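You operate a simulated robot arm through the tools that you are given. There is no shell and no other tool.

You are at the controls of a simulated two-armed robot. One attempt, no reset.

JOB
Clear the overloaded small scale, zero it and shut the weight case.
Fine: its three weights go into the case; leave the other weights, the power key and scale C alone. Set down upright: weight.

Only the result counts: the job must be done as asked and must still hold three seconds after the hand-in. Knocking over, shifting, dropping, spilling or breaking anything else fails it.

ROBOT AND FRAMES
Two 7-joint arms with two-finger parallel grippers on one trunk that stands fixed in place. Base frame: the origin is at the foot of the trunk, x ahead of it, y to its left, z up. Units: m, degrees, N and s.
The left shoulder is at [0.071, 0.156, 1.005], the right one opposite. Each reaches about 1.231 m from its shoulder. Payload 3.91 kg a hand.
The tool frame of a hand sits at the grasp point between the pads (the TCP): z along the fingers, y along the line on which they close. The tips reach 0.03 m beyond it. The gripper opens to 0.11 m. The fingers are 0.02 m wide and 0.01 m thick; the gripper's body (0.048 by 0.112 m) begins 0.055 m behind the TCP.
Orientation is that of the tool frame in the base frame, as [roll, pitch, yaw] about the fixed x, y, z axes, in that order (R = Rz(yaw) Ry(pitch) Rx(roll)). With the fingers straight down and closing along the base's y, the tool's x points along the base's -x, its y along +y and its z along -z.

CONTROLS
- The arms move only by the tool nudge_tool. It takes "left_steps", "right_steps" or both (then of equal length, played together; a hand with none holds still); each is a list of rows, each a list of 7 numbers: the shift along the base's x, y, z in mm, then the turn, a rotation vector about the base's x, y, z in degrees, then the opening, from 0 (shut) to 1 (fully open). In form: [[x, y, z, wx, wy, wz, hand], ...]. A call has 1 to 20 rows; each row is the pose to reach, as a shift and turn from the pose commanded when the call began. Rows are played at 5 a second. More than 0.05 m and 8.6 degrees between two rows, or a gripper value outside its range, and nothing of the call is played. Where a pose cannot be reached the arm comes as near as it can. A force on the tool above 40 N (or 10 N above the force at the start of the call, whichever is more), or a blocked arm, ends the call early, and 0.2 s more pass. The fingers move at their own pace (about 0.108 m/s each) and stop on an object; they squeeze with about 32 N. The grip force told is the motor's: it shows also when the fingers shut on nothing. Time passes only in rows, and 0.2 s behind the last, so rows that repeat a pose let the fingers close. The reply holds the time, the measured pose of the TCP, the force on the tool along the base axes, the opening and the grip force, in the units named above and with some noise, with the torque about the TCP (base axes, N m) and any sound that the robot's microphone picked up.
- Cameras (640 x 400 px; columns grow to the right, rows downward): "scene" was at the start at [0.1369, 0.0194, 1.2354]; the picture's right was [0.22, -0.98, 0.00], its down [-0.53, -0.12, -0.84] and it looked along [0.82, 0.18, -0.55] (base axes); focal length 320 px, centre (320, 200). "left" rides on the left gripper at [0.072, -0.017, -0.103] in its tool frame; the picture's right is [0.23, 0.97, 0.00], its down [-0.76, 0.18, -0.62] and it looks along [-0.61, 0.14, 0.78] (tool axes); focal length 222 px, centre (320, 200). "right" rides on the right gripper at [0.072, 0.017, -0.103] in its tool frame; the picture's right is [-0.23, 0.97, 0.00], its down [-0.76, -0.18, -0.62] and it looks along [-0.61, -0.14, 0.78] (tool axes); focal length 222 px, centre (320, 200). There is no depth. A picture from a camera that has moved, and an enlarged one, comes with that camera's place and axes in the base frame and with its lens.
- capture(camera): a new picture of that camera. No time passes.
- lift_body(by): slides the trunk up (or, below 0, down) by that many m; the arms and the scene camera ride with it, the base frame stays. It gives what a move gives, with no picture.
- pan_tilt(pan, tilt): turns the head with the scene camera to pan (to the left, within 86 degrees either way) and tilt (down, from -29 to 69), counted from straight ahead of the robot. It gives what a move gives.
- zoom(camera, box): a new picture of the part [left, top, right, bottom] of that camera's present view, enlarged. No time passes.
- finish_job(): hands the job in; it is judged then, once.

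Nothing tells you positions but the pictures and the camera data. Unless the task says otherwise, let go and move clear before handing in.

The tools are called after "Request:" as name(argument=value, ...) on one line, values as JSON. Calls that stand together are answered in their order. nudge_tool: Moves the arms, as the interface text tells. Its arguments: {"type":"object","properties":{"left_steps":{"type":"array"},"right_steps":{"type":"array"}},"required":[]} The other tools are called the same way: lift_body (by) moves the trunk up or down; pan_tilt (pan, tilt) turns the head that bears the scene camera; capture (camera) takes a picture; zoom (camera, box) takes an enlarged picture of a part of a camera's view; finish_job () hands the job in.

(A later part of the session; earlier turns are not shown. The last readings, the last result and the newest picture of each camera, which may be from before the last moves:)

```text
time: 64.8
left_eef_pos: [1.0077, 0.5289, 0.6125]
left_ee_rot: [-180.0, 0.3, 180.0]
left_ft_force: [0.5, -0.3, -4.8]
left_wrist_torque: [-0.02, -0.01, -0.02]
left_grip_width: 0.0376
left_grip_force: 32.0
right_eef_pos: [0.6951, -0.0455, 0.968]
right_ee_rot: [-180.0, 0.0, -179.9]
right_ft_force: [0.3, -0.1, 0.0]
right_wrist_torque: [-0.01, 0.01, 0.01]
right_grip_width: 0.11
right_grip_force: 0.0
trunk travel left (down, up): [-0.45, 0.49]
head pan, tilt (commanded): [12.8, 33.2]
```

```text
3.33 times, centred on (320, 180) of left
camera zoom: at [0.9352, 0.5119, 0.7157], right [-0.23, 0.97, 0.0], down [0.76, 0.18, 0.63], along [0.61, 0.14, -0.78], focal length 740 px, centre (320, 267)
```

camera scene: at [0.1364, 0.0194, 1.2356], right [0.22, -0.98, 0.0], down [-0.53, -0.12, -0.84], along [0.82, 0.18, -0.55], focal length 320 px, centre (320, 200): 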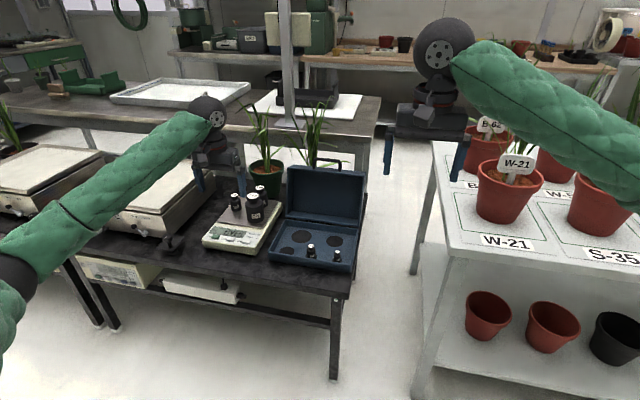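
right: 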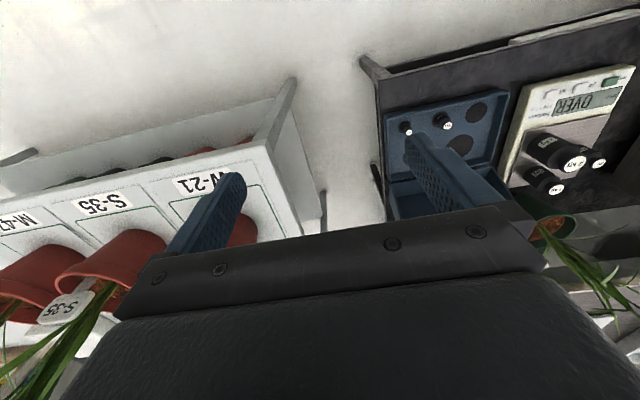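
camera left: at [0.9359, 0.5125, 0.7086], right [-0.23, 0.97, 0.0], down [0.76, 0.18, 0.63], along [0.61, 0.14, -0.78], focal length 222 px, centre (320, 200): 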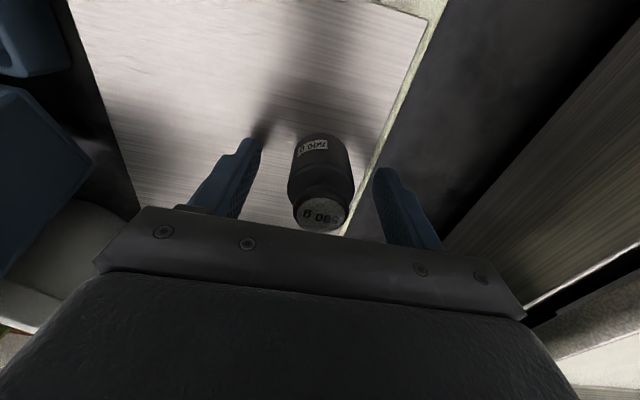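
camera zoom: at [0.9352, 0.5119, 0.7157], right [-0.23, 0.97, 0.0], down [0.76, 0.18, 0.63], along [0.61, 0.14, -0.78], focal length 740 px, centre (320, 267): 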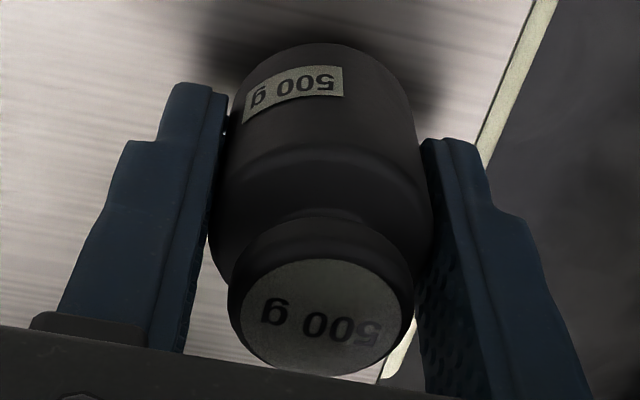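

The 500 g weight is up and the scale now shows −6 g. I carry it high, back to x≈0.869, then across to the small recess at y≈0.296.

Request:
nudge_tool(left_steps=[[0, 0, 3, 0, 0, 0, 0], [0, 0, 8, 0, 0, 0, 0], [0, 0, 16, 0, 0, 0, 0], [0, 0, 28, 0, 0, 0, 0], [0, 0, 42, 0, 0, 0, 0], [0, 0, 56, 0, 0, 0, 0], [0, 0, 70, 0, 0, 0, 0], [0, 0, 82, 0, 0, 0, 0], [0, 0, 90, 0, 0, 0, 0], [-4, 0, 94, 0, 0, 0, 0], [-12, 0, 95, 0, 0, 0, 0], [-24, 0, 95, 0, 0, 0, 0], [-40, 0, 95, 0, 0, 0, 0], [-58, 0, 95, 0, 0, 0, 0], [-76, 0, 95, 0, 0, 0, 0], [-94, 0, 95, 0, 0, 0, 0], [-110, 0, 95, 0, 0, 0, 0], [-123, 0, 95, 0, 0, 0, 0], [-132, 0, 95, 0, 0, 0, 0], [-138, 0, 95, 0, 0, 0, 0]])

Request:
nudge_tool(left_steps=[[0, -2, 0, 0, 0, 0, 0], [0, -7, 0, 0, 0, 0, 0], [0, -15, 0, 0, 0, 0, 0], [0, -27, 0, 0, 0, 0, 0], [0, -41, 0, 0, 0, 0, 0], [0, -57, 0, 0, 0, 0, 0], [0, -73, 0, 0, 0, 0, 0], [0, -89, 0, 0, 0, 0, 0], [0, -105, 0, 0, 0, 0, 0], [0, -121, 0, 0, 0, 0, 0], [0, -137, 0, 0, 0, 0, 0], [0, -153, 0, 0, 0, 0, 0], [0, -169, 0, 0, 0, 0, 0], [0, -185, 0, 0, 0, 0, 0], [0, -199, 0, 0, 0, 0, 0], [0, -211, 0, 0, 0, 0, 0], [0, -221, 0, 0, 0, 0, 0], [0, -228, 0, 0, 0, 0, 0], [0, -232, 0, 0, 0, 0, 0], [0, -233, 0, 0, 0, 0, 0]])

Request:
capture(camera="left")

Request:
zoom(camera="scene", box=[230, 130, 390, 270])

```text
time: 69.0
left_eef_pos: [0.8688, 0.5283, 0.7085]
left_ee_rot: [-180.0, 0.3, 180.0]
left_ft_force: [0.0, -0.3, -4.6]
left_wrist_torque: [0.01, -0.04, 0.02]
left_grip_width: 0.0376
left_grip_force: 31.9
right_eef_pos: [0.6949, -0.0453, 0.9682]
right_ee_rot: [-180.0, -0.1, -180.0]
right_ft_force: [-0.4, 0.1, -0.1]
right_wrist_torque: [-0.02, 0.01, -0.02]
right_grip_width: 0.11
right_grip_force: 0.1
trunk travel left (down, up): [-0.45, 0.49]
head pan, tilt (commanded): [12.8, 33.2]
```

```text
time: 73.2
left_eef_pos: [0.8711, 0.296, 0.7091]
left_ee_rot: [180.0, 0.4, -180.0]
left_ft_force: [-0.5, 0.8, -4.0]
left_wrist_torque: [0.02, 0.03, 0.0]
left_grip_width: 0.0374
left_grip_force: 31.9
right_eef_pos: [0.6956, -0.0458, 0.9692]
right_ee_rot: [180.0, 0.1, 180.0]
right_ft_force: [-0.2, -1.1, 0.1]
right_wrist_torque: [0.0, 0.02, 0.02]
right_grip_width: 0.1101
right_grip_force: 0.1
trunk travel left (down, up): [-0.45, 0.49]
head pan, tilt (commanded): [12.8, 33.2]
```

```text
taken
camera left: at [0.797, 0.2794, 0.8114], right [-0.23, 0.97, 0.0], down [0.76, 0.18, 0.63], along [0.61, 0.14, -0.78], focal length 222 px, centre (320, 200)
```

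left: 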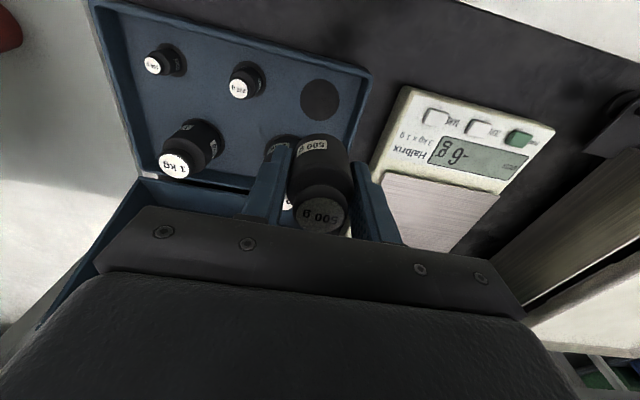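

```text
2.86 times, centred on (310, 200) of scene
camera zoom: at [0.1374, 0.0194, 1.2354], right [0.22, -0.98, 0.0], down [-0.53, -0.12, -0.84], along [0.82, 0.18, -0.55], focal length 914 px, centre (349, 200)
```

zoom: 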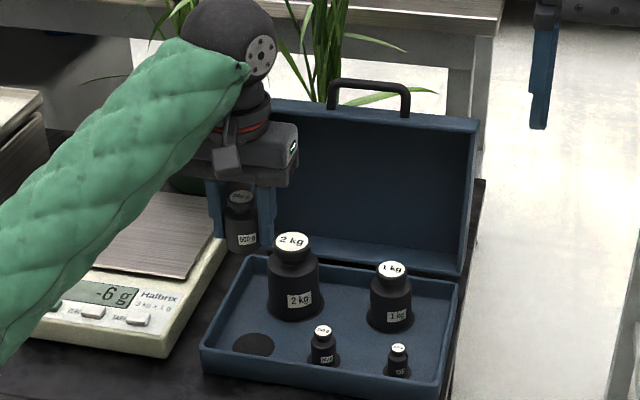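

Aligned over the small recess (measured 0.8686, 0.296). I lower the 500 g weight.

Request:
nudge_tool(left_steps=[[0, 0, -2, 0, 0, 0, 0], [0, 0, -6, 0, 0, 0, 0], [0, 0, -12, 0, 0, 0, 0], [0, 0, -20, 0, 0, 0, 0], [0, 0, -30, 0, 0, 0, 0], [0, 0, -41, 0, 0, 0, 0], [0, 0, -52, 0, 0, 0, 0], [0, 0, -63, 0, 0, 0, 0], [0, 0, -74, 0, 0, 0, 0], [0, 0, -85, 0, 0, 0, 0], [0, 0, -95, 0, 0, 0, 0], [0, 0, -104, 0, 0, 0, 0], [0, 0, -112, 0, 0, 0, 0], [0, 0, -118, 0, 0, 0, 0], [0, 0, -123, 0, 0, 0, 0], [0, 0, -126, 0, 0, 0, 0], [0, 0, -128, 0, 0, 0, 0]])

Request:
capture(camera="left")

Request:
zoom(camera="scene", box=[260, 205, 340, 265])

```text
time: 76.8
left_eef_pos: [0.8702, 0.2967, 0.5795]
left_ee_rot: [-180.0, 0.3, 180.0]
left_ft_force: [-0.7, -0.1, -4.6]
left_wrist_torque: [0.0, -0.02, 0.01]
left_grip_width: 0.0373
left_grip_force: 31.5
right_eef_pos: [0.695, -0.0467, 0.9696]
right_ee_rot: [-180.0, 0.0, -180.0]
right_ft_force: [-0.1, -0.5, -0.5]
right_wrist_torque: [0.02, 0.0, -0.04]
right_grip_width: 0.1102
right_grip_force: 0.0
trunk travel left (down, up): [-0.45, 0.49]
head pan, tilt (commanded): [12.8, 33.2]
```

```text
taken
camera left: at [0.797, 0.2795, 0.6829], right [-0.23, 0.97, 0.0], down [0.76, 0.18, 0.63], along [0.61, 0.14, -0.78], focal length 222 px, centre (320, 200)
```

left: 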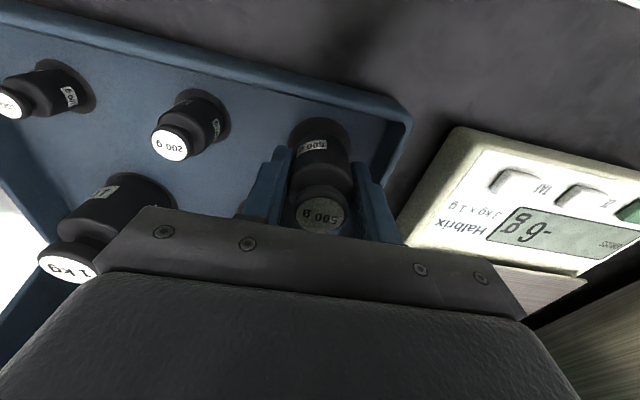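

```text
6.67 times, centred on (300, 235) of scene
camera zoom: at [0.1374, 0.0194, 1.2354], right [0.22, -0.98, 0.0], down [-0.53, -0.12, -0.84], along [0.82, 0.18, -0.55], focal length 2132 px, centre (453, -33)
```

zoom: 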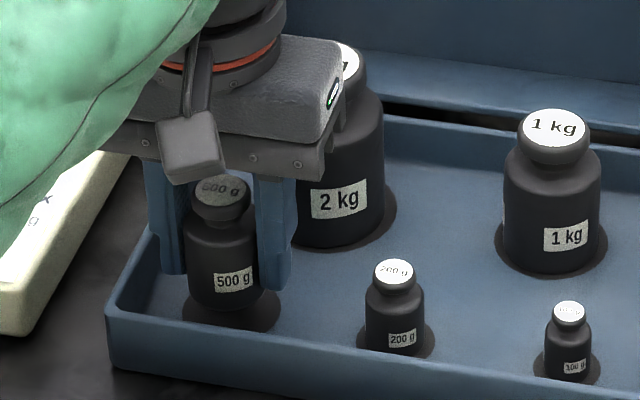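

Request:
zoom(camera="scene", box=[272, 225, 304, 249])

Request:
zoom(camera="left", box=[240, 100, 420, 240])

```text
16.00 times, centred on (288, 237) of scene
camera zoom: at [0.1374, 0.0194, 1.2354], right [0.22, -0.98, 0.0], down [-0.53, -0.12, -0.84], along [0.82, 0.18, -0.55], focal length 5116 px, centre (832, -392)
```

zoom: 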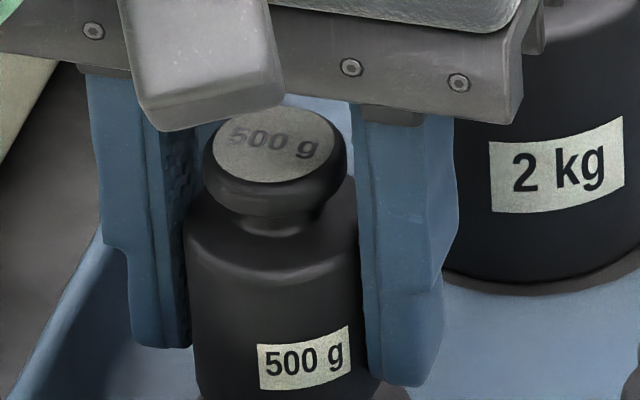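

```text
2.86 times, centred on (330, 170) of left
camera zoom: at [0.797, 0.2795, 0.6829], right [-0.23, 0.97, 0.0], down [0.76, 0.18, 0.63], along [0.61, 0.14, -0.78], focal length 635 px, centre (291, 286)
```

zoom: 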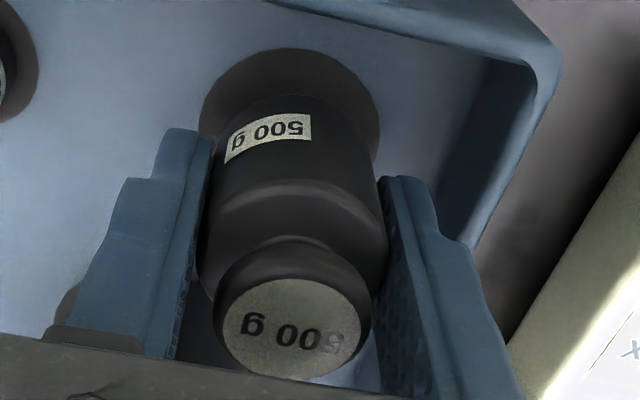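

Centred in the recess view. I lower the last ~12 mm until touchdown.

Request:
nudge_tool(left_steps=[[0, 0, -2, 0, 0, 0, 0], [0, 0, -4, 0, 0, 0, 0], [0, 0, -6, 0, 0, 0, 0], [0, 0, -8, 0, 0, 0, 0], [0, 0, -10, 0, 0, 0, 0], [0, 0, -11, 0, 0, 0, 0]])

Request:
nudge_tool(left_steps=[[0, 0, -1, 0, 0, 0, 0], [0, 0, -2, 0, 0, 0, 0], [0, 0, -2, 0, 0, 0, 0]])

Request:
zoom(camera="scene", box=[264, 215, 328, 263])

```text
time: 78.2
left_eef_pos: [0.8696, 0.2959, 0.5698]
left_ee_rot: [180.0, 0.4, -179.9]
left_ft_force: [-0.4, 0.2, -5.0]
left_wrist_torque: [0.05, -0.03, -0.03]
left_grip_width: 0.0374
left_grip_force: 32.2
right_eef_pos: [0.6954, -0.0459, 0.9679]
right_ee_rot: [180.0, -0.1, -179.9]
right_ft_force: [0.7, -0.3, -1.1]
right_wrist_torque: [-0.01, -0.01, 0.01]
right_grip_width: 0.1101
right_grip_force: 0.1
trunk travel left (down, up): [-0.45, 0.49]
head pan, tilt (commanded): [12.8, 33.2]
```

```text
time: 79.0
left_eef_pos: [0.8689, 0.2963, 0.5675]
left_ee_rot: [180.0, 0.3, -180.0]
left_ft_force: [0.5, -0.5, -4.9]
left_wrist_torque: [-0.03, 0.01, 0.0]
left_grip_width: 0.0376
left_grip_force: 32.0
right_eef_pos: [0.6959, -0.047, 0.9686]
right_ee_rot: [179.9, 0.1, 180.0]
right_ft_force: [-0.5, -0.7, -0.4]
right_wrist_torque: [0.0, -0.03, 0.0]
right_grip_width: 0.1099
right_grip_force: 0.0
trunk travel left (down, up): [-0.45, 0.49]
head pan, tilt (commanded): [12.8, 33.2]
```

```text
8.33 times, centred on (296, 239) of scene
camera zoom: at [0.1374, 0.0194, 1.2354], right [0.22, -0.98, 0.0], down [-0.53, -0.12, -0.84], along [0.82, 0.18, -0.55], focal length 2664 px, centre (520, -125)
```

zoom: 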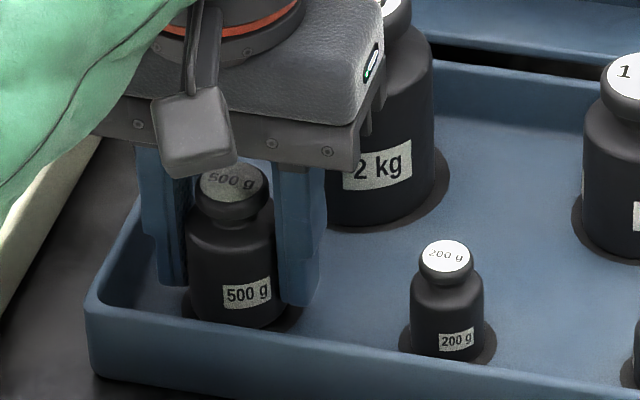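

Request:
nudge_tool(left_steps=[[0, 0, -1, 0, 0, 0, 0], [0, 0, -2, 0, 0, 0, 0], [0, 0, -2, 0, 0, 0, 0]])

```text
time: 79.8
left_eef_pos: [0.8702, 0.2951, 0.5657]
left_ee_rot: [180.0, 0.3, -180.0]
left_ft_force: [-0.3, 0.0, -4.6]
left_wrist_torque: [0.01, -0.01, -0.03]
left_grip_width: 0.0375
left_grip_force: 32.0
right_eef_pos: [0.6949, -0.0445, 0.9695]
right_ee_rot: [179.9, -0.1, 180.0]
right_ft_force: [-0.3, -1.0, -0.4]
right_wrist_torque: [-0.01, -0.01, 0.02]
right_grip_width: 0.1097
right_grip_force: 0.1
trunk travel left (down, up): [-0.45, 0.49]
head pan, tilt (commanded): [12.8, 33.2]
```

Still hanging free at −4.6 N; a little further down.

Request:
nudge_tool(left_steps=[[0, 0, -1, 0, 0, 0, 0], [0, 0, -2, 0, 0, 0, 0], [0, 0, -2, 0, 0, 0, 0]])

Request:
zoom(camera="scene", box=[264, 215, 328, 263])

Request:
zoom(camera="left", box=[240, 80, 420, 240])

```text
time: 80.6
left_eef_pos: [0.8696, 0.2952, 0.565]
left_ee_rot: [-179.9, 0.3, 179.9]
left_ft_force: [0.4, -0.2, -3.1]
left_wrist_torque: [-0.01, -0.04, 0.03]
left_grip_width: 0.0375
left_grip_force: 32.4
right_eef_pos: [0.6936, -0.0463, 0.9682]
right_ee_rot: [179.9, 0.0, -180.0]
right_ft_force: [0.4, 0.1, -0.3]
right_wrist_torque: [0.03, -0.02, 0.02]
right_grip_width: 0.11
right_grip_force: 0.0
trunk travel left (down, up): [-0.45, 0.49]
head pan, tilt (commanded): [12.8, 33.2]
```

```text
8.33 times, centred on (296, 239) of scene
camera zoom: at [0.1373, 0.0193, 1.2354], right [0.22, -0.98, 0.0], down [-0.53, -0.12, -0.84], along [0.82, 0.18, -0.55], focal length 2664 px, centre (520, -125)
```

zoom: 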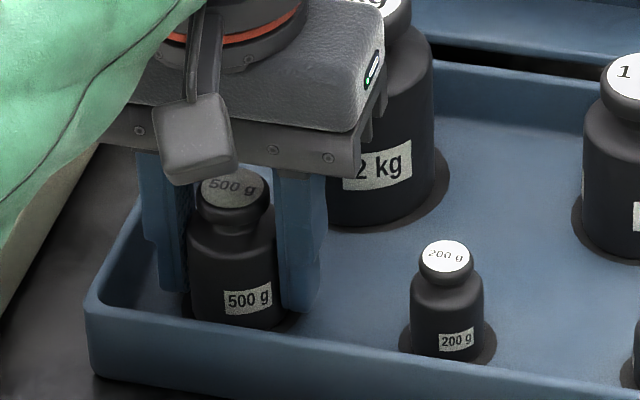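

```text
2.50 times, centred on (330, 160) of left
camera zoom: at [0.7968, 0.2792, 0.6669], right [-0.23, 0.97, 0.0], down [0.76, 0.18, 0.63], along [0.61, 0.14, -0.78], focal length 555 px, centre (295, 300)
```

zoom: 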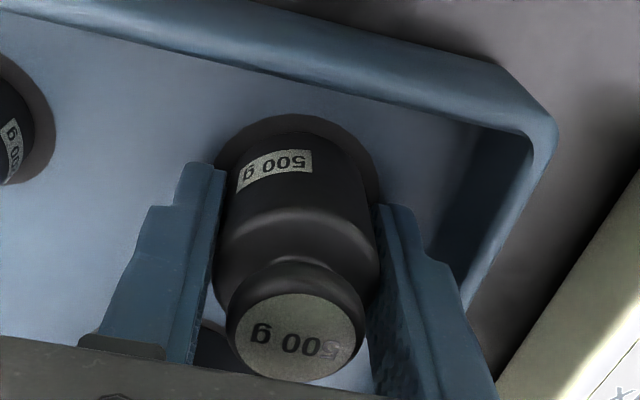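

It is just touching (−3 N). One more small step down, then I open only to ~48 mm (wall is near), and rise straight.

Request:
nudge_tool(left_steps=[[0, 0, -1, 0, 0, 0, 0], [0, 0, -1, 0, 0, 0, 0]])

Request:
nudge_tool(left_steps=[[0, 0, 0, 0, 0, 0, 0.36], [0, 0, 0, 0, 0, 0, 0.4], [0, 0, 0, 0, 0, 0, 0.45], [0, 0, 0, 0, 0, 0, 0.46], [0, 0, 0, 0, 0, 0, 0.46]])

Request:
zoom(camera="left", box=[240, 80, 420, 240])

```text
time: 81.2
left_eef_pos: [0.8689, 0.2962, 0.5653]
left_ee_rot: [179.9, 0.4, -179.9]
left_ft_force: [1.5, -1.2, 5.7]
left_wrist_torque: [0.02, 0.08, 0.01]
left_grip_width: 0.0377
left_grip_force: 31.9
right_eef_pos: [0.6949, -0.046, 0.9691]
right_ee_rot: [180.0, 0.0, 179.9]
right_ft_force: [0.6, 0.2, 0.1]
right_wrist_torque: [-0.02, 0.0, 0.02]
right_grip_width: 0.1101
right_grip_force: 0.0
trunk travel left (down, up): [-0.45, 0.49]
head pan, tilt (commanded): [12.8, 33.2]
```

```text
time: 82.4
left_eef_pos: [0.8687, 0.2971, 0.5629]
left_ee_rot: [180.0, 0.4, 179.9]
left_ft_force: [0.1, -0.8, 0.5]
left_wrist_torque: [0.02, -0.02, 0.02]
left_grip_width: 0.051
left_grip_force: 0.1
right_eef_pos: [0.6961, -0.0456, 0.9695]
right_ee_rot: [180.0, -0.1, 180.0]
right_ft_force: [1.0, 0.1, 0.5]
right_wrist_torque: [-0.04, 0.03, -0.01]
right_grip_width: 0.1098
right_grip_force: 0.0
trunk travel left (down, up): [-0.45, 0.49]
head pan, tilt (commanded): [12.8, 33.2]
```

```text
2.50 times, centred on (330, 160) of left
camera zoom: at [0.7965, 0.2794, 0.6657], right [-0.23, 0.97, 0.0], down [0.76, 0.18, 0.63], along [0.61, 0.14, -0.78], focal length 555 px, centre (295, 300)
```

zoom: 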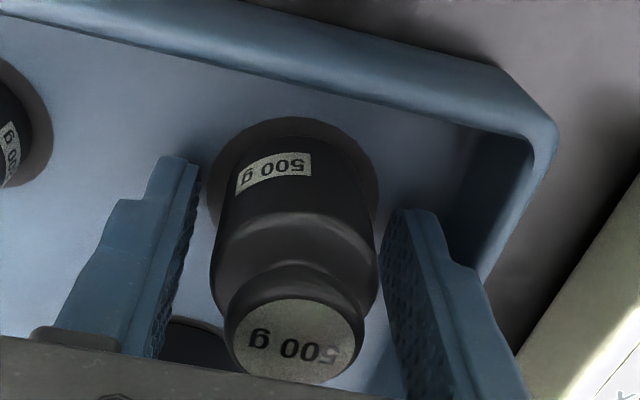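

Released and standing. I rise straight up slowly and look at the whole case and scale.

Request:
nudge_tool(left_steps=[[0, 0, 5, 0, 0, 0, 0.46], [0, 0, 15, 0, 0, 0, 0.46], [0, 0, 35, 0, 0, 0, 0.46], [0, 0, 70, 0, 0, 0, 0.46], [0, 0, 110, 0, 0, 0, 0.46], [0, 0, 150, 0, 0, 0, 0.46], [0, 0, 180, 0, 0, 0, 0.46], [-40, 0, 180, 0, 0, 0, 0.46], [-80, 20, 180, 0, 0, 0, 0.3], [-110, 50, 180, 0, 0, 0, 0], [-110, 95, 180, 0, 0, 0, 0], [-110, 140, 180, 0, 0, 0, 0], [-110, 180, 180, 0, 0, 0, 0], [-110, 180, 180, 0, 0, 0, 0]])

Request:
capture(camera="left")

Request:
capture(camera="scene")

Request:
zoom(camera="scene", box=[200, 150, 380, 280])

```text
time: 85.4
left_eef_pos: [0.7585, 0.4785, 0.7416]
left_ee_rot: [-180.0, 0.3, -180.0]
left_ft_force: [-0.2, -0.3, 0.5]
left_wrist_torque: [-0.04, 0.01, -0.03]
left_grip_width: 0.0003
left_grip_force: 32.1
right_eef_pos: [0.6944, -0.0455, 0.9682]
right_ee_rot: [179.9, 0.1, -180.0]
right_ft_force: [-0.5, -0.5, -0.9]
right_wrist_torque: [-0.04, 0.01, 0.05]
right_grip_width: 0.1102
right_grip_force: 0.1
trunk travel left (down, up): [-0.45, 0.49]
head pan, tilt (commanded): [12.8, 33.2]
```

```text
taken
camera left: at [0.6858, 0.462, 0.8444], right [-0.23, 0.97, 0.0], down [0.76, 0.18, 0.63], along [0.61, 0.14, -0.78], focal length 222 px, centre (320, 200)
```

left: 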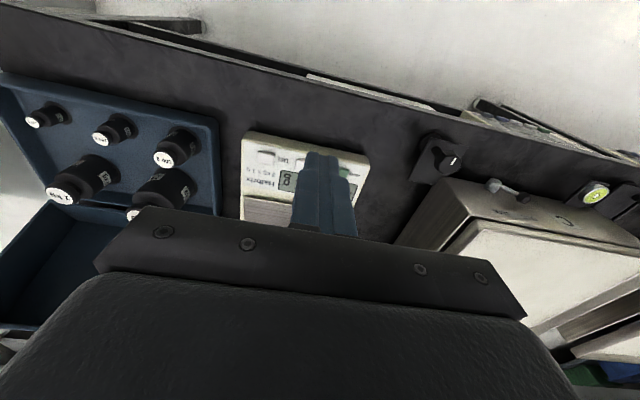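

```text
taken
camera scene: at [0.137, 0.0192, 1.2354], right [0.22, -0.98, 0.0], down [-0.53, -0.12, -0.84], along [0.82, 0.18, -0.55], focal length 320 px, centre (320, 200)
```

scene: 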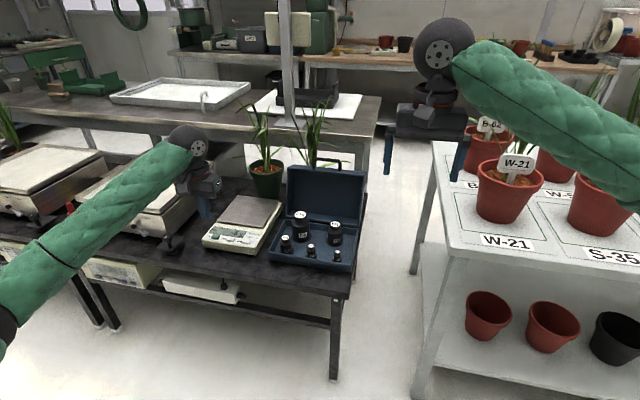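

```text
3.08 times, centred on (290, 215) of scene
camera zoom: at [0.137, 0.0192, 1.2354], right [0.22, -0.98, 0.0], down [-0.53, -0.12, -0.84], along [0.82, 0.18, -0.55], focal length 984 px, centre (412, 154)
```

zoom: 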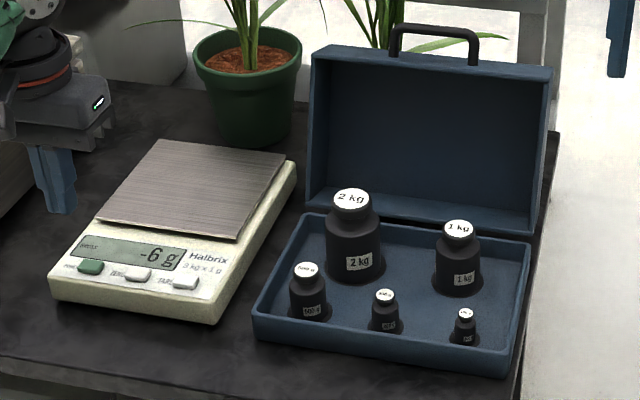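

All five weights stand in the case and the scale reads −6 g. Now I zoom in on the keys to locate ZERO precisely.

Request:
zoom(camera="scene", box=[200, 215, 272, 260])

Request:
zoom(camera="left", box=[230, 120, 390, 220])

Request:
zoom(camera="right", box=[500, 40, 640, 130])

```text
8.89 times, centred on (236, 238) of scene
camera zoom: at [0.137, 0.0192, 1.2354], right [0.22, -0.98, 0.0], down [-0.53, -0.12, -0.84], along [0.82, 0.18, -0.55], focal length 2842 px, centre (1067, -133)
```

zoom: 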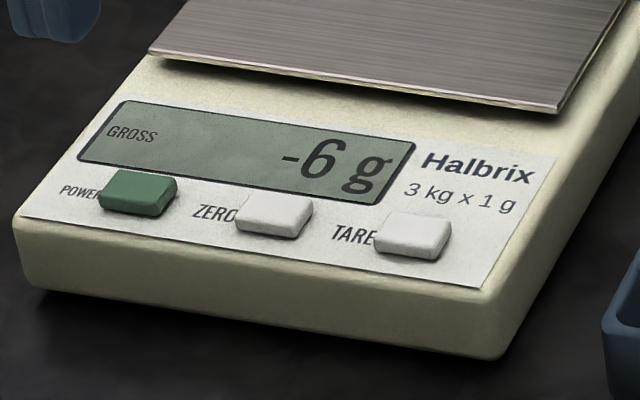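

```text
4.00 times, centred on (310, 170) of left
camera zoom: at [0.6858, 0.462, 0.8444], right [-0.23, 0.97, 0.0], down [0.76, 0.18, 0.63], along [0.61, 0.14, -0.78], focal length 888 px, centre (360, 320)
```

zoom: 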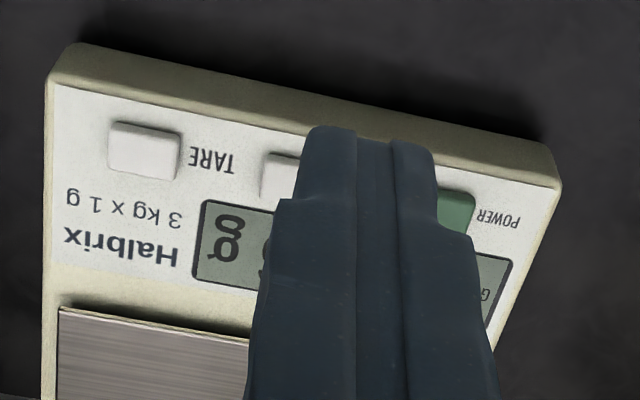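

```text
4.44 times, centred on (570, 85) of right
camera zoom: at [0.621, -0.0286, 1.0727], right [0.23, 0.97, 0.0], down [0.76, -0.18, 0.62], along [0.61, -0.14, -0.78], focal length 987 px, centre (-791, 711)
```

zoom: 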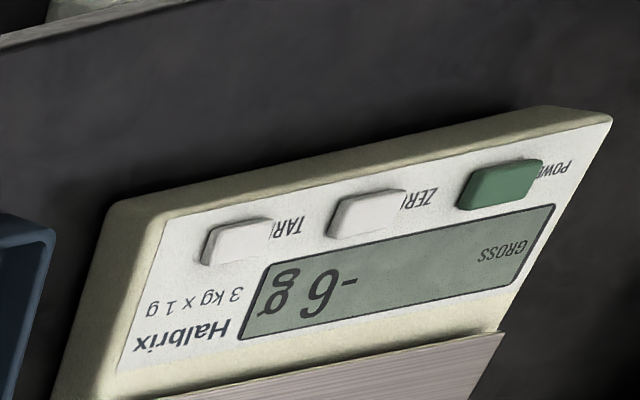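

The ZERO key top is at about (0.847, 0.474, 0.567), with POWER and TARE 54 mm to either side. I bring the shut fingertips above it, stopping ~2 cm short.

Request:
nudge_tool(left_steps=[[44, -3, 0, 0, 0, 0, 0], [88.5, -5, 0, 0, 0, 0, 0], [88.5, -5, -40, 0, 0, 0, 0], [88.5, -5, -80, 0, 0, 0, 0], [88.5, -5, -110, 0, 0, 0, 0], [88.5, -5, -122, 0, 0, 0, 0], [88.5, -5, -122, 0, 0, 0, 0]])

Request:
capture(camera="left")

Request:
zoom(camera="scene", box=[190, 195, 286, 260])

Request:
zoom(camera="right", box=[500, 40, 640, 130])

```text
time: 87.0
left_eef_pos: [0.8494, 0.4738, 0.6201]
left_ee_rot: [180.0, 0.2, 180.0]
left_ft_force: [0.6, -1.1, -0.4]
left_wrist_torque: [-0.03, 0.03, 0.02]
left_grip_width: 0.0
left_grip_force: 31.9
right_eef_pos: [0.6948, -0.0451, 0.9693]
right_ee_rot: [-180.0, 0.0, 179.9]
right_ft_force: [-0.5, 0.0, 0.4]
right_wrist_torque: [-0.01, -0.01, 0.01]
right_grip_width: 0.1101
right_grip_force: 0.1
trunk travel left (down, up): [-0.45, 0.49]
head pan, tilt (commanded): [12.8, 33.2]
```

```text
taken
camera left: at [0.7758, 0.4556, 0.7223], right [-0.23, 0.97, 0.0], down [0.76, 0.18, 0.63], along [0.61, 0.14, -0.78], focal length 222 px, centre (320, 200)
```

left: 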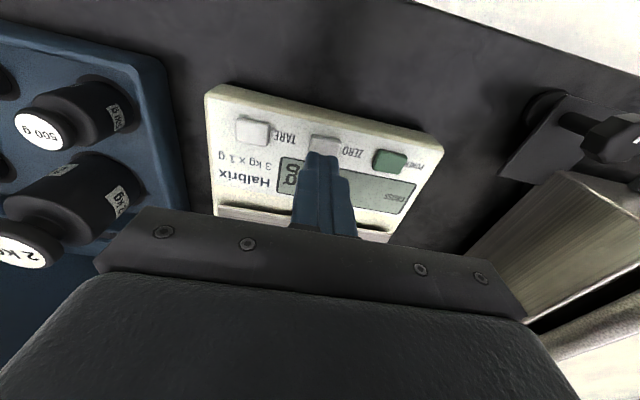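

```text
6.15 times, centred on (238, 228) of scene
camera zoom: at [0.137, 0.0193, 1.2354], right [0.22, -0.98, 0.0], down [-0.53, -0.12, -0.84], along [0.82, 0.18, -0.55], focal length 1968 px, centre (825, 31)
```

zoom: 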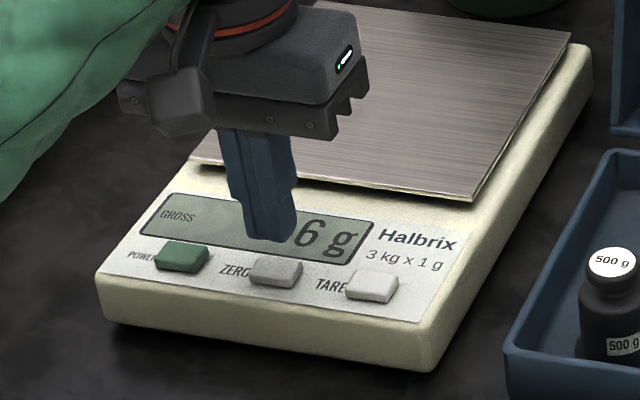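

```text
4.44 times, centred on (570, 85) of right
camera zoom: at [0.6209, -0.0286, 1.0727], right [0.23, 0.97, 0.0], down [0.76, -0.18, 0.62], along [0.61, -0.14, -0.78], focal length 987 px, centre (-791, 711)
```

zoom: 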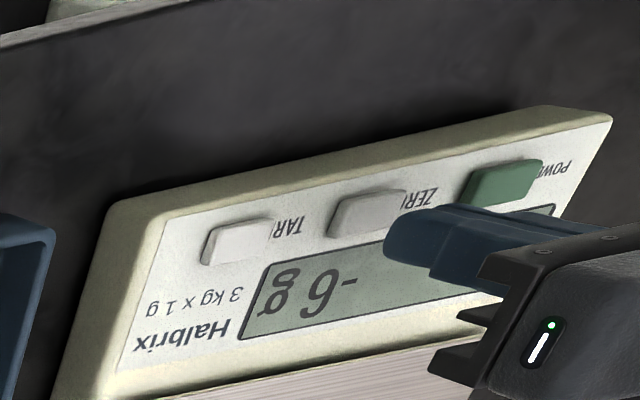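

The fingertips are about 23 mm over the ZERO key. I shift by (−1.5, +1.5) mm and go down gently.

Request:
nudge_tool(left_steps=[[-1.5, 1.5, -6, 0, 0, 0, 0], [-1.5, 1.5, -12, 0, 0, 0, 0], [-1.5, 1.5, -17, 0, 0, 0, 0], [-1.5, 1.5, -20, 0, 0, 0, 0], [-1.5, 1.5, -20, 0, 0, 0, 0]])

Request:
zoom(camera="left", box=[200, 80, 440, 240])

Request:
zoom(camera="scene", box=[200, 205, 272, 255])

Request:
zoom(camera="right", box=[500, 40, 640, 130])

```text
time: 88.2
left_eef_pos: [0.8472, 0.4733, 0.6008]
left_ee_rot: [-179.9, 0.3, -180.0]
left_ft_force: [0.3, -0.3, 0.0]
left_wrist_torque: [0.02, 0.0, 0.02]
left_grip_width: 0.0
left_grip_force: 31.7
right_eef_pos: [0.6936, -0.0455, 0.9691]
right_ee_rot: [180.0, -0.1, -180.0]
right_ft_force: [0.5, 0.7, -0.4]
right_wrist_torque: [-0.03, -0.01, 0.01]
right_grip_width: 0.11
right_grip_force: 0.0
trunk travel left (down, up): [-0.45, 0.49]
head pan, tilt (commanded): [12.8, 33.2]
```

```text
2.50 times, centred on (320, 160) of left
camera zoom: at [0.7742, 0.456, 0.7034], right [-0.23, 0.97, 0.0], down [0.76, 0.18, 0.63], along [0.61, 0.14, -0.78], focal length 555 px, centre (320, 300)
```

zoom: 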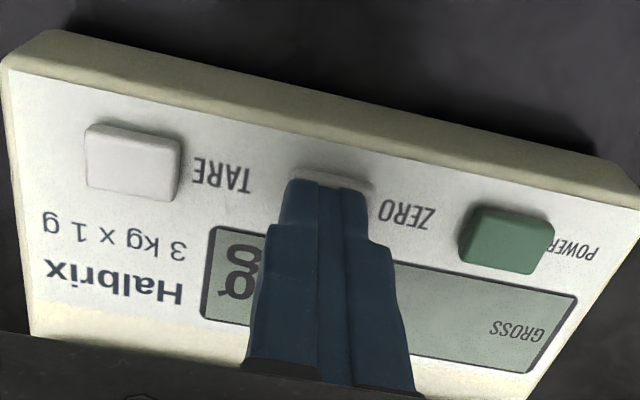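

```text
8.00 times, centred on (236, 230) of scene
camera zoom: at [0.137, 0.0193, 1.2354], right [0.22, -0.98, 0.0], down [-0.53, -0.12, -0.84], along [0.82, 0.18, -0.55], focal length 2558 px, centre (992, -40)
```

zoom: 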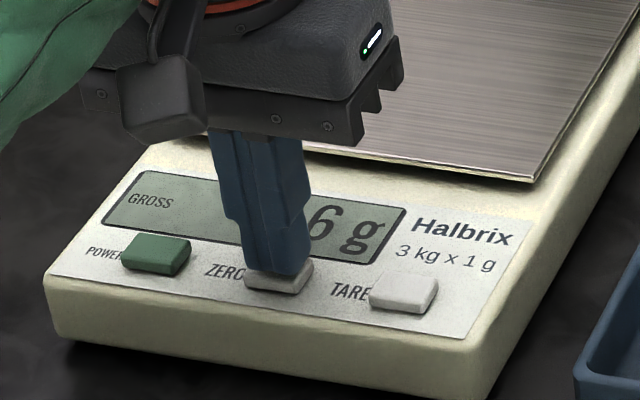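

```text
4.44 times, centred on (570, 85) of right
camera zoom: at [0.6209, -0.0286, 1.0727], right [0.23, 0.97, 0.0], down [0.76, -0.18, 0.62], along [0.61, -0.14, -0.78], focal length 987 px, centre (-791, 711)
```

zoom: 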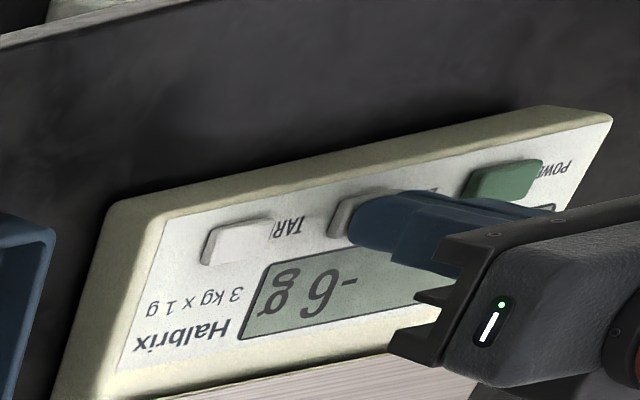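

The tips sit squarely above the ZERO key. I press in 1 mm steps and read the force.

Request:
nudge_tool(left_steps=[[-2, 1, -1, 0, 0, 0, 0], [-2, 1, -2, 0, 0, 0, 0], [-2, 1, -3, 0, 0, 0, 0], [-2, 1, -4, 0, 0, 0, 0]])

Request:
zoom(camera="scene", box=[200, 205, 272, 255])

```text
time: 89.2
left_eef_pos: [0.8454, 0.4736, 0.5975]
left_ee_rot: [179.9, 0.3, -180.0]
left_ft_force: [0.4, -0.4, 0.2]
left_wrist_torque: [0.02, 0.0, -0.01]
left_grip_width: 0.0001
left_grip_force: 32.0
right_eef_pos: [0.6954, -0.0455, 0.9687]
right_ee_rot: [180.0, 0.1, 180.0]
right_ft_force: [-0.7, -0.2, 0.4]
right_wrist_torque: [0.0, 0.01, 0.02]
right_grip_width: 0.11
right_grip_force: 0.1
trunk travel left (down, up): [-0.45, 0.49]
head pan, tilt (commanded): [12.8, 33.2]
```

```text
8.00 times, centred on (236, 230) of scene
camera zoom: at [0.137, 0.0193, 1.2355], right [0.22, -0.98, 0.0], down [-0.53, -0.12, -0.84], along [0.82, 0.18, -0.55], focal length 2558 px, centre (992, -40)
```

zoom: 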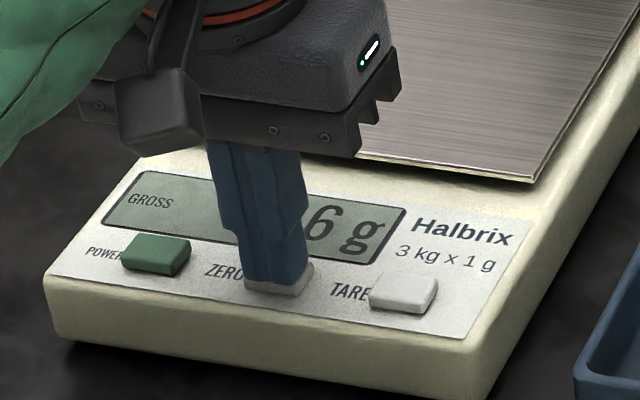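

Request:
nudge_tool(left_steps=[[0, 0, -1, 0, 0, 0, 0], [0, 0, -2, 0, 0, 0, 0], [0, 0, -2, 0, 0, 0, 0]])

Request:
zoom(camera="scene", box=[200, 205, 272, 255])

```text
time: 90.0
left_eef_pos: [0.8448, 0.4731, 0.5957]
left_ee_rot: [179.9, 0.3, 180.0]
left_ft_force: [0.2, 0.5, 2.0]
left_wrist_torque: [-0.02, -0.04, -0.02]
left_grip_width: 0.0
left_grip_force: 32.2
right_eef_pos: [0.6948, -0.0457, 0.9692]
right_ee_rot: [180.0, 0.0, -180.0]
right_ft_force: [-0.7, 0.6, 0.5]
right_wrist_torque: [-0.02, -0.03, 0.02]
right_grip_width: 0.1102
right_grip_force: 0.1
trunk travel left (down, up): [-0.45, 0.49]
head pan, tilt (commanded): [12.8, 33.2]
heard: click
```

```text
8.00 times, centred on (236, 230) of scene
camera zoom: at [0.1369, 0.0193, 1.2355], right [0.22, -0.98, 0.0], down [-0.53, -0.12, -0.84], along [0.82, 0.18, -0.55], focal length 2558 px, centre (992, -40)
```

zoom: 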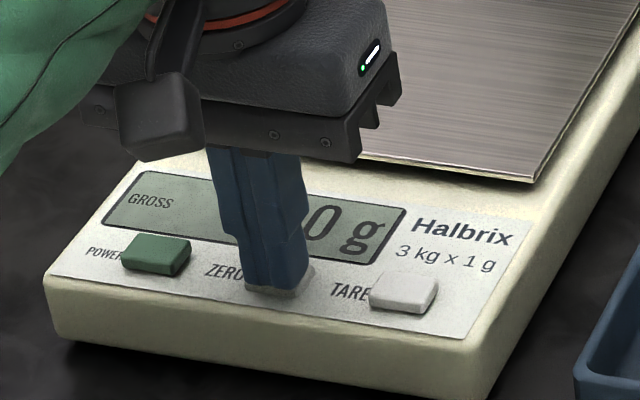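

A click and the display shows "0 g". I retract straight up and look at the display and behind the lid.

Request:
nudge_tool(left_steps=[[0, 0, 5, 0, 0, 0, 0], [0, 0, 20, 0, 0, 0, 0], [0, 0, 60, 0, 0, 0, 0], [0, 0, 100, 0, 0, 0, 0], [0, 0, 145, 0, 0, 0, 0], [0, 0, 190, 0, 0, 0, 0], [0, 0, 230, 0, 0, 0, 0], [0, 0, 270, 0, 0, 0, 0], [0, 0, 270, 0, 0, 0, 0]])

Request:
capture(camera="left")

Request:
zoom(camera="scene", box=[200, 120, 380, 260])

```text
time: 92.0
left_eef_pos: [0.843, 0.4736, 0.8664]
left_ee_rot: [179.9, 0.3, 180.0]
left_ft_force: [-1.0, -0.1, 0.1]
left_wrist_torque: [-0.03, 0.04, -0.01]
left_grip_width: 0.0
left_grip_force: 31.9
right_eef_pos: [0.6952, -0.0452, 0.9688]
right_ee_rot: [180.0, 0.0, 180.0]
right_ft_force: [-0.3, 0.0, 0.2]
right_wrist_torque: [-0.03, 0.02, -0.04]
right_grip_width: 0.11
right_grip_force: 0.0
trunk travel left (down, up): [-0.45, 0.49]
head pan, tilt (commanded): [12.8, 33.2]
```

```text
taken
camera left: at [0.7703, 0.4566, 0.9686], right [-0.23, 0.97, 0.0], down [0.76, 0.18, 0.63], along [0.61, 0.14, -0.78], focal length 222 px, centre (320, 200)
```

left: 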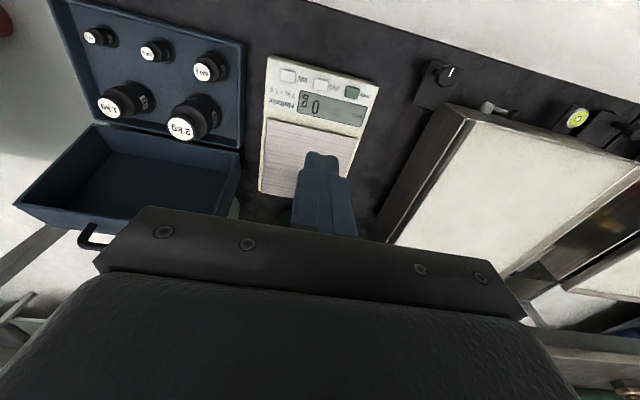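

```text
2.86 times, centred on (290, 190) of scene
camera zoom: at [0.1375, 0.0197, 1.2353], right [0.22, -0.98, 0.0], down [-0.53, -0.12, -0.84], along [0.82, 0.18, -0.55], focal length 914 px, centre (406, 229)
```

zoom: 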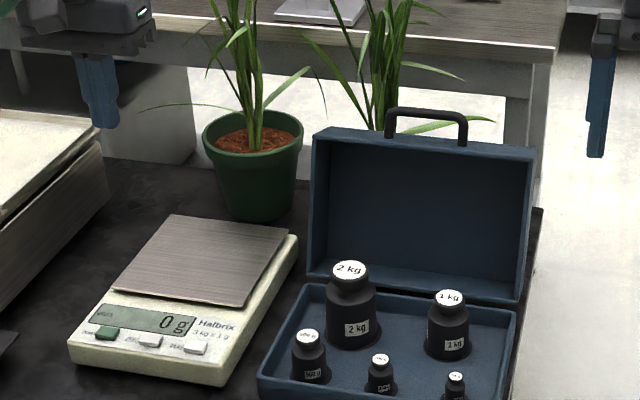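

Display holds "0 g". Now I move the left hand high over the case, fingers open, to see the lid handle and whatever stands behind the lid.

Request:
nudge_tool(left_steps=[[10, -35, 15, 0, 0, 0, 0.5], [20, -75, 35, 0, 0, 0, 1], [30, -115, 50, 0, 0, 0, 1], [40, -155, 50, 0, 0, 0, 1], [50, -195, 50, 0, 0, 0, 1], [60, -235, 50, 0, 0, 0, 1], [65, -264, 50, 0, 0, 0, 1], [65, -264, 50, 0, 0, 0, 1]])

Request:
capture(camera="left")

Request:
capture(camera="right")

Request:
capture(camera="scene")

```text
time: 93.8
left_eef_pos: [0.9079, 0.2111, 0.9149]
left_ee_rot: [179.9, 0.3, -179.9]
left_ft_force: [0.5, -0.5, -0.3]
left_wrist_torque: [0.0, 0.03, 0.03]
left_grip_width: 0.1099
left_grip_force: 0.1
right_eef_pos: [0.694, -0.0459, 0.9689]
right_ee_rot: [179.9, 0.0, -180.0]
right_ft_force: [0.3, 0.1, -0.2]
right_wrist_torque: [-0.01, 0.01, 0.01]
right_grip_width: 0.1101
right_grip_force: 0.0
trunk travel left (down, up): [-0.45, 0.49]
head pan, tilt (commanded): [12.8, 33.2]
```

```text
taken
camera left: at [0.8347, 0.1937, 1.0175], right [-0.23, 0.97, 0.0], down [0.76, 0.18, 0.63], along [0.61, 0.14, -0.78], focal length 222 px, centre (320, 200)
```

left: 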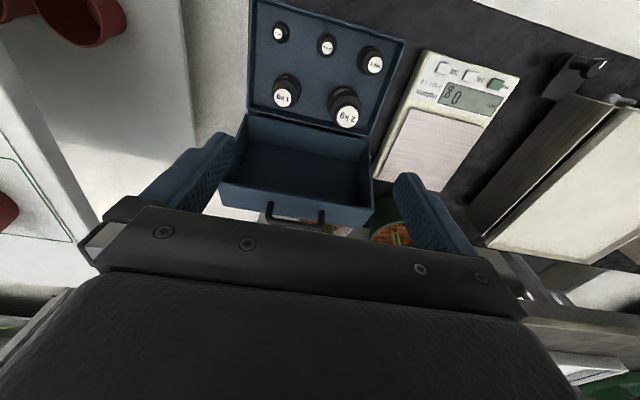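

```text
taken
camera right: at [0.6209, -0.0284, 1.0728], right [0.23, 0.97, 0.0], down [0.76, -0.18, 0.62], along [0.61, -0.14, -0.78], focal length 222 px, centre (320, 200)
```

right: 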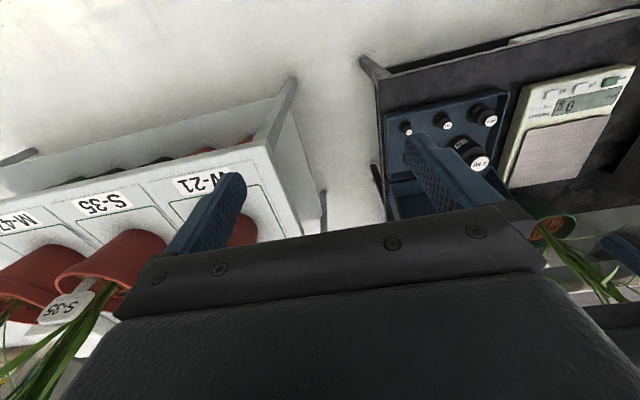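

```text
taken
camera scene: at [0.137, 0.0195, 1.2354], right [0.22, -0.98, 0.0], down [-0.53, -0.12, -0.84], along [0.82, 0.18, -0.55], focal length 320 px, centre (320, 200)
```

scene: 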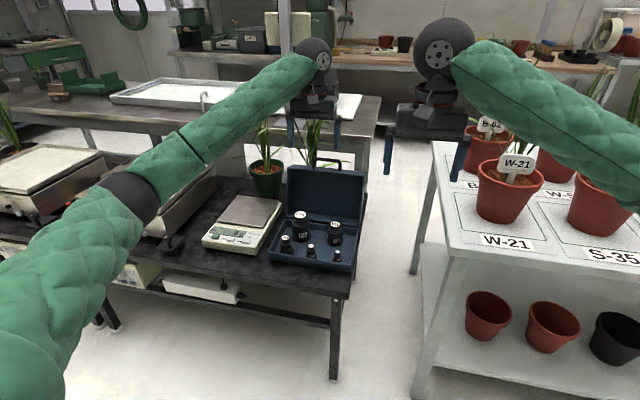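

I see the handle and, just behind the lid, a whitish pot with soil. I zoom in to locate both.

Request:
zoom(camera="left", box=[200, 100, 440, 250])

Request:
zoom(camera="left", box=[250, 190, 350, 245])

Request:
zoom(camera="scene", box=[270, 110, 390, 190])

```text
2.67 times, centred on (320, 175) of left
camera zoom: at [0.8347, 0.1937, 1.0175], right [-0.23, 0.97, 0.0], down [0.76, 0.18, 0.63], along [0.61, 0.14, -0.78], focal length 592 px, centre (320, 267)
```

zoom: 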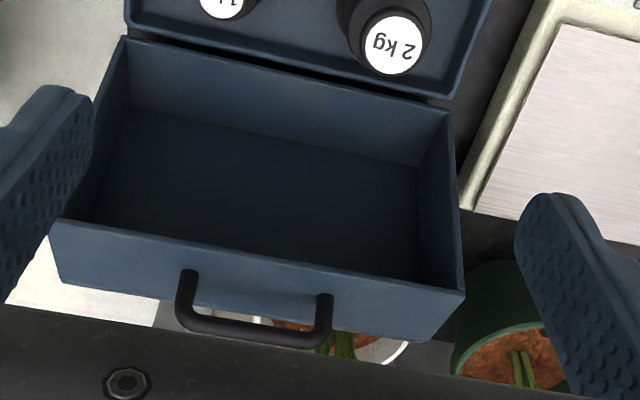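

```text
6.40 times, centred on (300, 218) of left
camera zoom: at [0.8347, 0.1937, 1.0175], right [-0.23, 0.97, 0.0], down [0.76, 0.18, 0.63], along [0.61, 0.14, -0.78], focal length 1422 px, centre (448, 88)
```

zoom: 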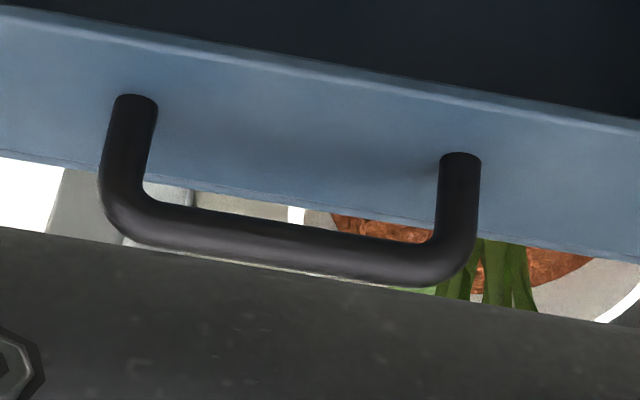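

```text
5.00 times, centred on (330, 150) of scene
camera zoom: at [0.137, 0.0195, 1.2354], right [0.22, -0.98, 0.0], down [-0.53, -0.12, -0.84], along [0.82, 0.18, -0.55], focal length 1599 px, centre (270, 450)
```

zoom: 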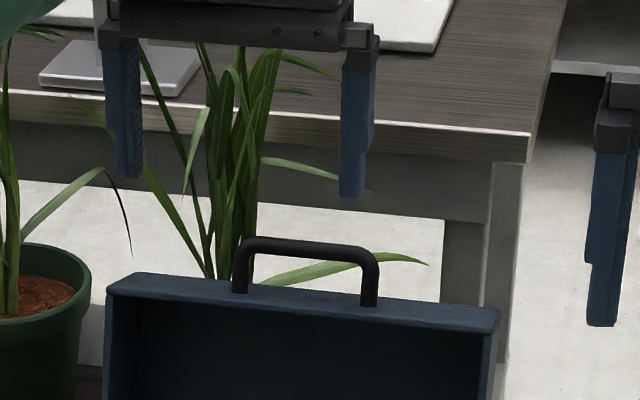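

The handle bar is at about (1.099, 0.2125, 0.756), roughly 0.10 m wide over its legs, and the plant behind stands near (1.23, 0.30), about 0.1 m further back. I'll grip the handle by its outer legs with the hand in its present orientation; first I move above it.

Request:
nudge_tool(left_steps=[[35, 0, 0, 0, 0, 0, 1], [75, 1, 0, 0, 0, 0, 1], [115, 1, 0, 0, 0, 0, 1], [155, 2, 0, 0, 0, 0, 1], [185, 2, 0, 0, 0, 0, 1], [190, 2, -20, 0, 0, 0, 1], [190, 2, -45, 0, 0, 0, 1], [190, 2, -65, 0, 0, 0, 1], [190, 2, -65, 0, 0, 0, 1]])

Request:
capture(camera="left")

Request:
zoom(camera="left", box=[220, 60, 420, 200])

Request:
zoom(camera="scene", box=[270, 100, 390, 190])

```text
time: 95.8
left_eef_pos: [1.1002, 0.2117, 0.8483]
left_ee_rot: [179.9, 0.4, -180.0]
left_ft_force: [-1.0, 0.6, 0.9]
left_wrist_torque: [-0.01, 0.03, 0.02]
left_grip_width: 0.1098
left_grip_force: 0.0
right_eef_pos: [0.695, -0.0454, 0.9689]
right_ee_rot: [179.9, 0.0, 179.9]
right_ft_force: [-0.2, 0.2, 0.3]
right_wrist_torque: [0.01, 0.0, 0.01]
right_grip_width: 0.1099
right_grip_force: 0.1
trunk travel left (down, up): [-0.45, 0.49]
head pan, tilt (commanded): [12.8, 33.2]
```

```text
taken
camera left: at [1.0274, 0.1955, 0.9513], right [-0.23, 0.97, 0.0], down [0.76, 0.18, 0.63], along [0.61, 0.14, -0.78], focal length 222 px, centre (320, 200)
```

left: 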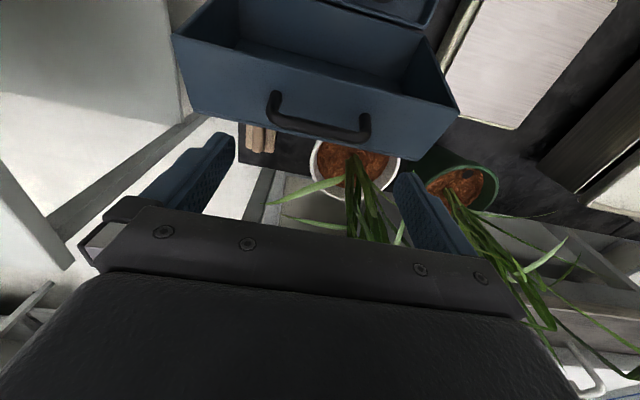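

```text
2.86 times, centred on (320, 130) of left
camera zoom: at [1.0274, 0.1955, 0.9513], right [-0.23, 0.97, 0.0], down [0.76, 0.18, 0.63], along [0.61, 0.14, -0.78], focal length 635 px, centre (320, 400)
```

zoom: 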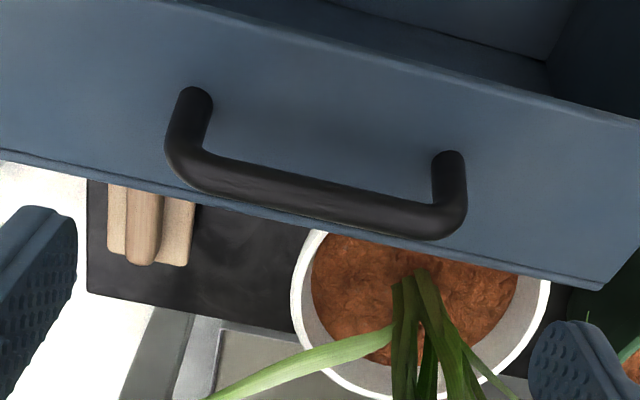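

```text
4.44 times, centred on (330, 145) of scene
camera zoom: at [0.1369, 0.019, 1.2355], right [0.22, -0.98, 0.0], down [-0.53, -0.12, -0.84], along [0.82, 0.18, -0.55], focal length 1421 px, centre (276, 444)
```

zoom: 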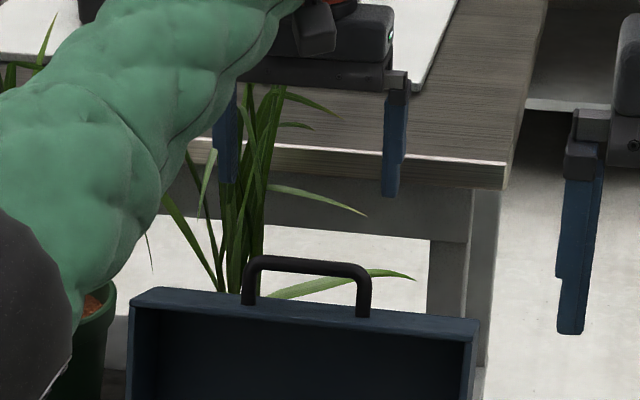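

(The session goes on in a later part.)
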